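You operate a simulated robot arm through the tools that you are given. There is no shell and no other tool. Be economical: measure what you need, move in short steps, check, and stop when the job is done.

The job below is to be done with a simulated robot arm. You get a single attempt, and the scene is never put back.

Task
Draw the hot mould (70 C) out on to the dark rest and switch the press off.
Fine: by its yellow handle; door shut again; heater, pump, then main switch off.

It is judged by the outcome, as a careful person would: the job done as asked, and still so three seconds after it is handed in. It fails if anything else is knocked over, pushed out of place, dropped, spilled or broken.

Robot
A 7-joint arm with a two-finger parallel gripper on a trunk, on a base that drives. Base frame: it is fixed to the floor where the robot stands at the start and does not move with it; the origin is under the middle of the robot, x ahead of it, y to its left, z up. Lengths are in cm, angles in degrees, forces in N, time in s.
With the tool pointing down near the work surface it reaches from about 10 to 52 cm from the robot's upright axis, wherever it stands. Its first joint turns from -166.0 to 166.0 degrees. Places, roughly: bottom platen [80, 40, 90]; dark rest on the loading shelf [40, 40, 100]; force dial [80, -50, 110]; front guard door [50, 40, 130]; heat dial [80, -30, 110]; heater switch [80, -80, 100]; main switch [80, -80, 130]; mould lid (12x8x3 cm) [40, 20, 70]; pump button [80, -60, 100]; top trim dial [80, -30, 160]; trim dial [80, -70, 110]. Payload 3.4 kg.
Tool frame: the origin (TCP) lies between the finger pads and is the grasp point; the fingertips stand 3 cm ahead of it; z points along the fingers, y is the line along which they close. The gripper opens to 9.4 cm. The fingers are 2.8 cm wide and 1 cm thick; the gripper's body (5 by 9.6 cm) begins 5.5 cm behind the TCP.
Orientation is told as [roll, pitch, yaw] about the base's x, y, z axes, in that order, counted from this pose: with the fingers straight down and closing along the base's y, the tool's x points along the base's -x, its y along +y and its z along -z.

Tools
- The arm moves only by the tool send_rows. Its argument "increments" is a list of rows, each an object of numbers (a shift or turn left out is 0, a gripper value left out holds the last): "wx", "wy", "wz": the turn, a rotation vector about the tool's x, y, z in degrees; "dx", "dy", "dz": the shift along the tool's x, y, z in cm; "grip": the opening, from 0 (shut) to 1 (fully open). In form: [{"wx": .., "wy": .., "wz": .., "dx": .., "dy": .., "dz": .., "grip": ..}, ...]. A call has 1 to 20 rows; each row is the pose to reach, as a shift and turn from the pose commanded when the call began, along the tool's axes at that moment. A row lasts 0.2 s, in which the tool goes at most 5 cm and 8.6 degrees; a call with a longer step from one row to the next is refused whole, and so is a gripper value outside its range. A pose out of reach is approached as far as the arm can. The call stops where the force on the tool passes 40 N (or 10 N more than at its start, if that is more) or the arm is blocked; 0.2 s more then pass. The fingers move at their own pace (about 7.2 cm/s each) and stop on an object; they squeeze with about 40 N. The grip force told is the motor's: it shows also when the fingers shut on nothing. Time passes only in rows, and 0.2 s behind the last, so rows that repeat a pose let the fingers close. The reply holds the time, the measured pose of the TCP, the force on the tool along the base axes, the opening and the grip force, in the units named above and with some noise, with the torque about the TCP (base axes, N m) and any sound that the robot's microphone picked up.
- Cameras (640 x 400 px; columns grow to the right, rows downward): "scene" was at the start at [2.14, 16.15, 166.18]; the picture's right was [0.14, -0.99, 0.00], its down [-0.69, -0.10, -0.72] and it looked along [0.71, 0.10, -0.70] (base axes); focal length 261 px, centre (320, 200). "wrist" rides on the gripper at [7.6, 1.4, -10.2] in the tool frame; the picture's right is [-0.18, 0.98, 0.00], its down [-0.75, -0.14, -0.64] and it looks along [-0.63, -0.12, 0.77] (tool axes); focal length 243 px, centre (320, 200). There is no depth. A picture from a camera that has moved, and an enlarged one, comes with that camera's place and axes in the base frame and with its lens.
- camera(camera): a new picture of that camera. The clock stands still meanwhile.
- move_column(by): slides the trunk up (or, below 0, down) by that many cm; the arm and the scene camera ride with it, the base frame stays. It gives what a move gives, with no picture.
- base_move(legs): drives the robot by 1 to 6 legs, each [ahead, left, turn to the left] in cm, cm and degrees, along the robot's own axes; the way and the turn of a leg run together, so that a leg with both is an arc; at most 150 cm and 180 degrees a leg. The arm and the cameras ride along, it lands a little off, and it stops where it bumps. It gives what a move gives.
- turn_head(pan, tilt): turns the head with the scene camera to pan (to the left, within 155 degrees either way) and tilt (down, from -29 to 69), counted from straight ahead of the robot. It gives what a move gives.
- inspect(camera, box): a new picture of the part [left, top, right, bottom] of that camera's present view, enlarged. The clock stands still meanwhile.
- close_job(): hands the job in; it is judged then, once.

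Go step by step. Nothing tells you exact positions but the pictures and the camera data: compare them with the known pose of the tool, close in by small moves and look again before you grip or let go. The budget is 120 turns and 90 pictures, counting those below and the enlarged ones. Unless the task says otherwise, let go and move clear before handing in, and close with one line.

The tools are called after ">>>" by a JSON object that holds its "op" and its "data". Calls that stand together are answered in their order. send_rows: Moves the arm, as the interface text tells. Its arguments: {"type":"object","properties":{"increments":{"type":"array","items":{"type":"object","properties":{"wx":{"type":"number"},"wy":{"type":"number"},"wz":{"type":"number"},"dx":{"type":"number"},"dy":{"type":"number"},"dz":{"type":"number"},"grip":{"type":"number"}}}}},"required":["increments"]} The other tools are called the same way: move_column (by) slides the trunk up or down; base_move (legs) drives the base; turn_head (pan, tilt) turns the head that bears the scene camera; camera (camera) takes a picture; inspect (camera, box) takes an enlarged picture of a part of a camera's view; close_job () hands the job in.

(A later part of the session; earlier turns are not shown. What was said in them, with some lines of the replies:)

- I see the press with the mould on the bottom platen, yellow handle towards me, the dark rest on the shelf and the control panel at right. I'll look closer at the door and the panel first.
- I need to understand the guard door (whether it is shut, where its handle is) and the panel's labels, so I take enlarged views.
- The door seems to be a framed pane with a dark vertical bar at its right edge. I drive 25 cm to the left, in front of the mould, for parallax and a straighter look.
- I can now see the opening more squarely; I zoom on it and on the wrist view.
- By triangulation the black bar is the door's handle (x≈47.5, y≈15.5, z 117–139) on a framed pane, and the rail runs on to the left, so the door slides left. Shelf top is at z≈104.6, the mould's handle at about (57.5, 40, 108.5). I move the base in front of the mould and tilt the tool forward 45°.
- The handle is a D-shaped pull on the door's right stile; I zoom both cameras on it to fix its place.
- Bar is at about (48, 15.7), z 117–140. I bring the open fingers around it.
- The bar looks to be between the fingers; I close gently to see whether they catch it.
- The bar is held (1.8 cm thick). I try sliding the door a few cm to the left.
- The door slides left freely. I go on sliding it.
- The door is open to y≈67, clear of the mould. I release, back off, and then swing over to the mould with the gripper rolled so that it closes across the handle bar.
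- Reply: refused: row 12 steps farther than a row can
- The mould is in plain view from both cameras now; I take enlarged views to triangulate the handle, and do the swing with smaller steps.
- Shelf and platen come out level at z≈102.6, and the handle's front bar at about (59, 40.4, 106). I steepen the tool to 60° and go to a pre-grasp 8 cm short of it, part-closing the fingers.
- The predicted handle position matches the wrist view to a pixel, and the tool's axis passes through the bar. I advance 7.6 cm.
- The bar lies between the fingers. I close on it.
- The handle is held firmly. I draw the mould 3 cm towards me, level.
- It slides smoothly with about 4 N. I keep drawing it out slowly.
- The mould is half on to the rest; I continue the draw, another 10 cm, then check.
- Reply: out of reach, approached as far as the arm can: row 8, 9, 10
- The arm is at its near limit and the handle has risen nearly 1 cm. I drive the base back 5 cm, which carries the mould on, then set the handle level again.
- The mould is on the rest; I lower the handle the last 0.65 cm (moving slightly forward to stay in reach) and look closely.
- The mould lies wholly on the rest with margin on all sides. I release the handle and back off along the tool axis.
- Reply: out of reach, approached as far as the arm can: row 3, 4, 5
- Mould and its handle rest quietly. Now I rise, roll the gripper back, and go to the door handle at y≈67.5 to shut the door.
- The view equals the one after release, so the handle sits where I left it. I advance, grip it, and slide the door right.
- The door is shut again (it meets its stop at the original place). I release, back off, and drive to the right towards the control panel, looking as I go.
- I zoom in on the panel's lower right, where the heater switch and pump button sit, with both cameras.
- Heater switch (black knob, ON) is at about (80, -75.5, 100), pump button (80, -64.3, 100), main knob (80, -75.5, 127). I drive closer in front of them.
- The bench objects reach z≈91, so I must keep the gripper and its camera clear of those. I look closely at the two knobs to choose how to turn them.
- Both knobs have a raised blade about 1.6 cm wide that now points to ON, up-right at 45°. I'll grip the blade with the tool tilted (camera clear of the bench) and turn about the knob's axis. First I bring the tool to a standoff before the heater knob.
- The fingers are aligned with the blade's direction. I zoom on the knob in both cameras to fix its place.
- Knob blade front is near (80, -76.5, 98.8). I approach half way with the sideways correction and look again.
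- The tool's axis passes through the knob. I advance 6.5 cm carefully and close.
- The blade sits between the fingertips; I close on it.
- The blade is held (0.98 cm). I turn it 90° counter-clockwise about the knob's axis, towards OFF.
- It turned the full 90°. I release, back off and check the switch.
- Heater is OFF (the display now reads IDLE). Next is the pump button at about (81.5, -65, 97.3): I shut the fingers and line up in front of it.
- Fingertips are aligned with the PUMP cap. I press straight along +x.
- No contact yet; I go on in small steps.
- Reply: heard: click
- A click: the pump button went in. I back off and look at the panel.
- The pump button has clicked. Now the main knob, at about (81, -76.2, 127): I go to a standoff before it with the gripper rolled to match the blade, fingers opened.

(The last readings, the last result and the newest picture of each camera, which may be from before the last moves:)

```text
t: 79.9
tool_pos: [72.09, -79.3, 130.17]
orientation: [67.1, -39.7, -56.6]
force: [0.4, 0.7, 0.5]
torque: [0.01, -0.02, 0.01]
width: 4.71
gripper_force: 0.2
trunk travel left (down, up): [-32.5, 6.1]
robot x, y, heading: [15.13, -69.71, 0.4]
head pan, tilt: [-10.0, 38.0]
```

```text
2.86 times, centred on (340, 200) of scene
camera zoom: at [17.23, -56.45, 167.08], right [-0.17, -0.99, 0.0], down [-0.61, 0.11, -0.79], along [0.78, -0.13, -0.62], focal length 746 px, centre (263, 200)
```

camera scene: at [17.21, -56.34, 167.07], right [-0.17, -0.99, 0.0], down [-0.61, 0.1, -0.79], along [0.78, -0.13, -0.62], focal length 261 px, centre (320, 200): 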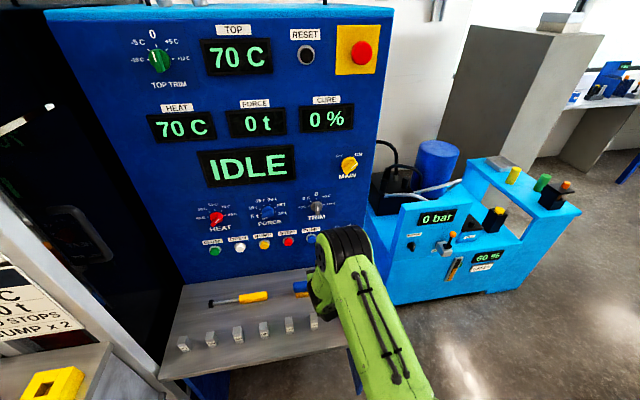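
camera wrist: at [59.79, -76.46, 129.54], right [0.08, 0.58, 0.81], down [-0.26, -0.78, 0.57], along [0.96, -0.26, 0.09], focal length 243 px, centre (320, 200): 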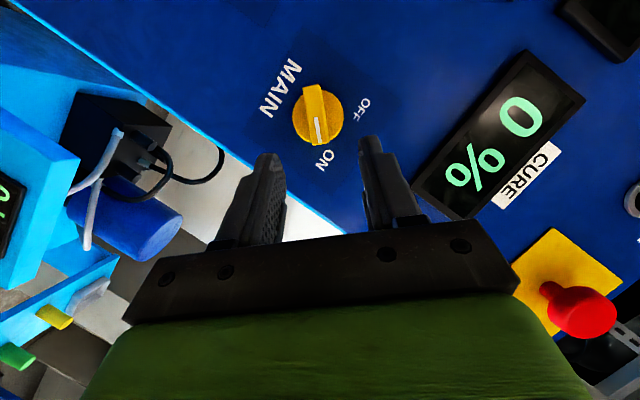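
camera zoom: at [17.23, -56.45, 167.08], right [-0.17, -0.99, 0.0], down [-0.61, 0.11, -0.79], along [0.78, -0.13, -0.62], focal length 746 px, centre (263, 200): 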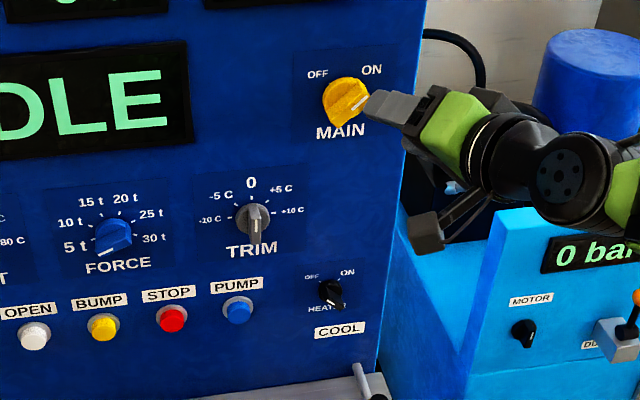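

Aligned on the main knob's blade. I advance 7.3 cm and look before closing.

>>> {"op": "send_rows", "data": {"increments": [{"dz": 2}, {"dz": 4}, {"dz": 5.5}, {"dz": 6.5}, {"dz": 7.2}]}}

>>> {"op": "camera", "data": {"camera": "wrist"}}

```text
t: 81.1
tool_pos: [78.98, -77.27, 128.12]
orientation: [67.0, -39.8, -56.5]
force: [-0.4, 0.5, -0.3]
torque: [-0.01, 0.04, -0.01]
width: 4.7
gripper_force: 0.0
trunk travel left (down, up): [-32.5, 6.1]
robot x, y, heading: [14.54, -70.04, 0.2]
head pan, tilt: [-10.0, 38.0]
```

```text
12 pictures are left
camera wrist: at [66.48, -74.38, 127.35], right [0.08, 0.58, 0.81], down [-0.26, -0.78, 0.57], along [0.96, -0.26, 0.09], focal length 243 px, centre (320, 200)
```

wrist: 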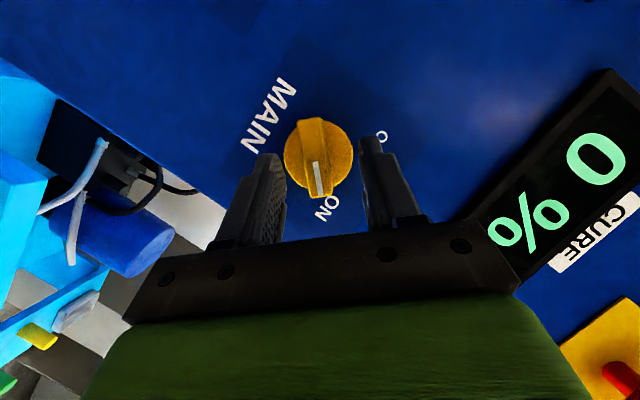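

>>> {"op": "send_rows", "data": {"increments": [{"dz": 0.4, "grip": 0.3}, {"dz": 0.4, "grip": 0.15}, {"dz": 0.4, "grip": 0.07}, {"dz": 0.4, "grip": 0.07}]}}

```text
t: 82.1
tool_pos: [79.3, -77.44, 127.86]
orientation: [66.7, -39.7, -56.5]
force: [-1.5, -2.4, -9.0]
torque: [-0.15, -0.52, -0.56]
width: 1.47
gripper_force: 45.0
trunk travel left (down, up): [-32.5, 6.1]
robot x, y, heading: [14.68, -69.92, 0.4]
head pan, tilt: [-10.0, 38.0]
```

The blade is held (1.47 cm). I turn it 90° counter-clockwise to OFF, as with the heater.

>>> {"op": "send_rows", "data": {"increments": [{"wx": 3.46, "wz": -7.41, "dx": 0.01, "dy": -0.18, "dz": 0.0}, {"wx": 6.93, "wz": -14.8, "dx": 0.03, "dy": -0.06, "dz": 0.01}, {"wx": 10.4, "wz": -22.2, "dx": 0.07, "dy": 0.05, "dz": 0.03}, {"wx": 13.85, "wz": -29.6, "dx": 0.12, "dy": 0.15, "dz": 0.06}, {"wx": 17.3, "wz": -37.0, "dx": 0.18, "dy": 0.25, "dz": 0.09}, {"wx": 20.8, "wz": -44.5, "dx": 0.26, "dy": 0.34, "dz": 0.12}, {"wx": 24.2, "wz": -51.9, "dx": 0.36, "dy": 0.41, "dz": 0.17}, {"wx": 27.7, "wz": -59.3, "dx": 0.46, "dy": 0.47, "dz": 0.21}, {"wx": 31.2, "wz": -66.7, "dx": 0.56, "dy": 0.51, "dz": 0.26}, {"wx": 34.6, "wz": -74.1, "dx": 0.67, "dy": 0.54, "dz": 0.31}, {"wx": 38.1, "wz": -81.5, "dx": 0.77, "dy": 0.55, "dz": 0.36}]}}

>>> {"op": "camera", "data": {"camera": "scene"}}

```text
t: 84.5
tool_pos: [79.19, -75.73, 127.89]
orientation: [-67.2, -39.8, 56.9]
force: [9.9, 13.7, 11.3]
torque: [0.15, -0.51, 0.14]
width: 1.46
gripper_force: 45.1
trunk travel left (down, up): [-32.5, 6.1]
robot x, y, heading: [14.69, -70.02, 0.2]
head pan, tilt: [-10.0, 38.0]
```

```text
11 pictures are left
camera scene: at [17.35, -55.95, 167.03], right [-0.17, -0.99, 0.0], down [-0.61, 0.1, -0.79], along [0.78, -0.14, -0.62], focal length 261 px, centre (320, 200)
```

scene: 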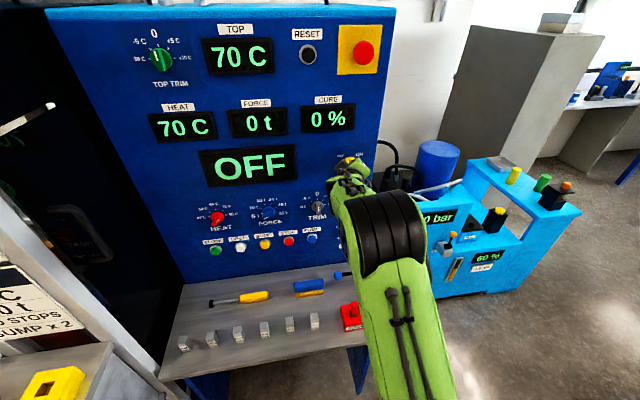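

The display reads OFF. I release the knob, back well clear, and check both switches.

>>> {"op": "send_rows", "data": {"increments": [{"grip": 0.3}, {"grip": 0.5}, {"grip": 0.5}, {"dz": -2}, {"dz": -5}, {"dz": -9}, {"dz": -13}, {"dz": -17}, {"dz": -21}]}}

>>> {"op": "inspect", "data": {"camera": "scene", "box": [180, 120, 420, 290]}}

>>> {"op": "camera", "data": {"camera": "wrist"}}

```text
t: 86.5
tool_pos: [59.92, -69.66, 134.22]
orientation: [-67.0, -40.0, 56.5]
force: [-0.1, 0.6, 0.1]
torque: [-0.03, -0.02, 0.02]
width: 4.71
gripper_force: 0.1
trunk travel left (down, up): [-32.5, 6.1]
robot x, y, heading: [14.5, -69.69, 0.0]
head pan, tilt: [-10.0, 38.0]
```

```text
2.35 times, centred on (300, 205) of scene
camera zoom: at [17.03, -56.36, 167.07], right [-0.17, -0.99, 0.0], down [-0.61, 0.1, -0.79], along [0.78, -0.13, -0.61], focal length 615 px, centre (367, 188)
```

zoom: 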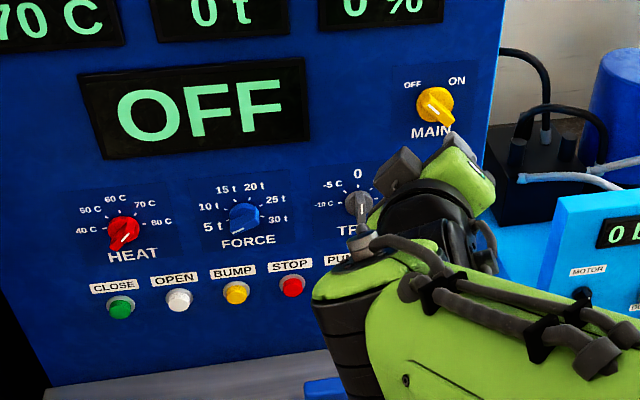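

```text
9 pictures are left
camera wrist: at [47.44, -70.36, 131.37], right [0.08, 0.81, -0.58], down [-0.26, 0.57, 0.77], along [0.96, 0.09, 0.26], focal length 243 px, centre (320, 200)
```

wrist: 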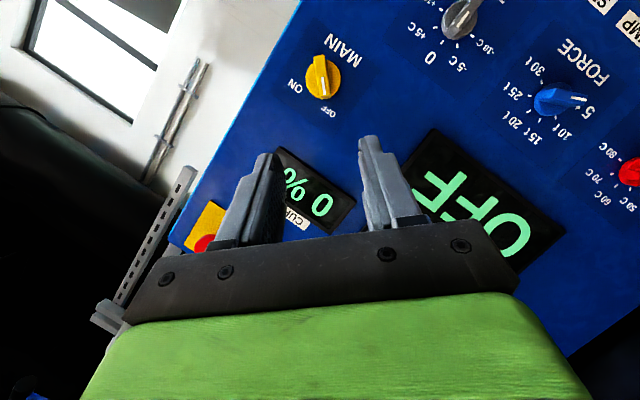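

Main switch is OFF. I drive back from the panel and take a last look at the mould, the door and the bench.

>>> {"op": "base_move", "data": {"legs": [[-20, 0, 0]]}}

>>> {"op": "turn_head", "data": {"pan": 45, "tilt": 25}}

>>> {"op": "camera", "data": {"camera": "scene"}}

>>> {"op": "turn_head", "data": {"pan": 0, "tilt": 35}}

>>> {"op": "camera", "data": {"camera": "scene"}}

```text
t: 88.1
tool_pos: [40.52, -69.78, 134.22]
orientation: [-66.9, -40.0, 56.4]
force: [-0.7, 0.8, 0.8]
torque: [-0.02, 0.03, -0.01]
width: 4.69
gripper_force: 0.0
trunk travel left (down, up): [-32.5, 6.1]
robot x, y, heading: [-4.28, -70.18, 0.2]
head pan, tilt: [-10.0, 38.0]
```

```text
t: 89.3
tool_pos: [40.59, -69.72, 134.17]
orientation: [-67.0, -39.9, 56.4]
force: [0.6, 0.1, 0.0]
torque: [-0.03, -0.02, -0.02]
width: 4.72
gripper_force: 0.0
trunk travel left (down, up): [-32.5, 6.1]
robot x, y, heading: [-4.29, -69.52, -0.0]
head pan, tilt: [45.0, 25.0]
```

```text
8 pictures are left
camera scene: at [-4.13, -48.41, 169.1], right [0.71, -0.71, 0.0], down [-0.3, -0.3, -0.91], along [0.64, 0.64, -0.42], focal length 261 px, centre (320, 200)
```

scene: 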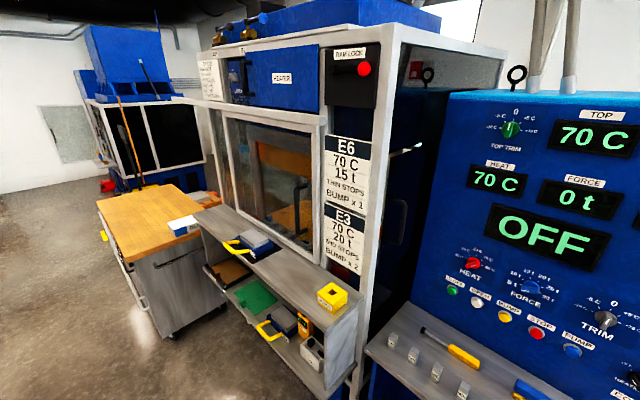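

```text
t: 90.4
tool_pos: [40.68, -69.7, 134.07]
orientation: [-67.0, -40.0, 56.4]
force: [0.3, -0.8, 0.5]
torque: [-0.02, -0.01, -0.02]
width: 4.7
gripper_force: 0.1
trunk travel left (down, up): [-32.5, 6.1]
robot x, y, heading: [-4.6, -70.05, 0.1]
head pan, tilt: [0.0, 35.0]
```

```text
7 pictures are left
camera scene: at [-1.85, -54.9, 167.53], right [0.0, -1.0, 0.0], down [-0.57, 0.0, -0.82], along [0.82, 0.0, -0.57], focal length 261 px, centre (320, 200)
```

scene: 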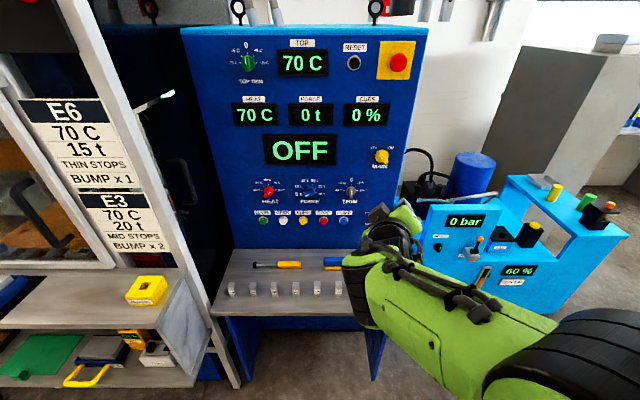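

The mould lies on the dark rest, the door is shut, the display reads OFF, nothing is disturbed and the arm is clear. I hand in.

>>> {"op": "close_job", "data": {}}

```text
The job is handed in.
```

The hot mould is out on the dark rest, drawn by its yellow handle. The door is shut again. Heater, pump and main were switched off in that order, and the panel reads OFF. For the pump I had only the click of its button to go by; nothing on the panel showed its state.
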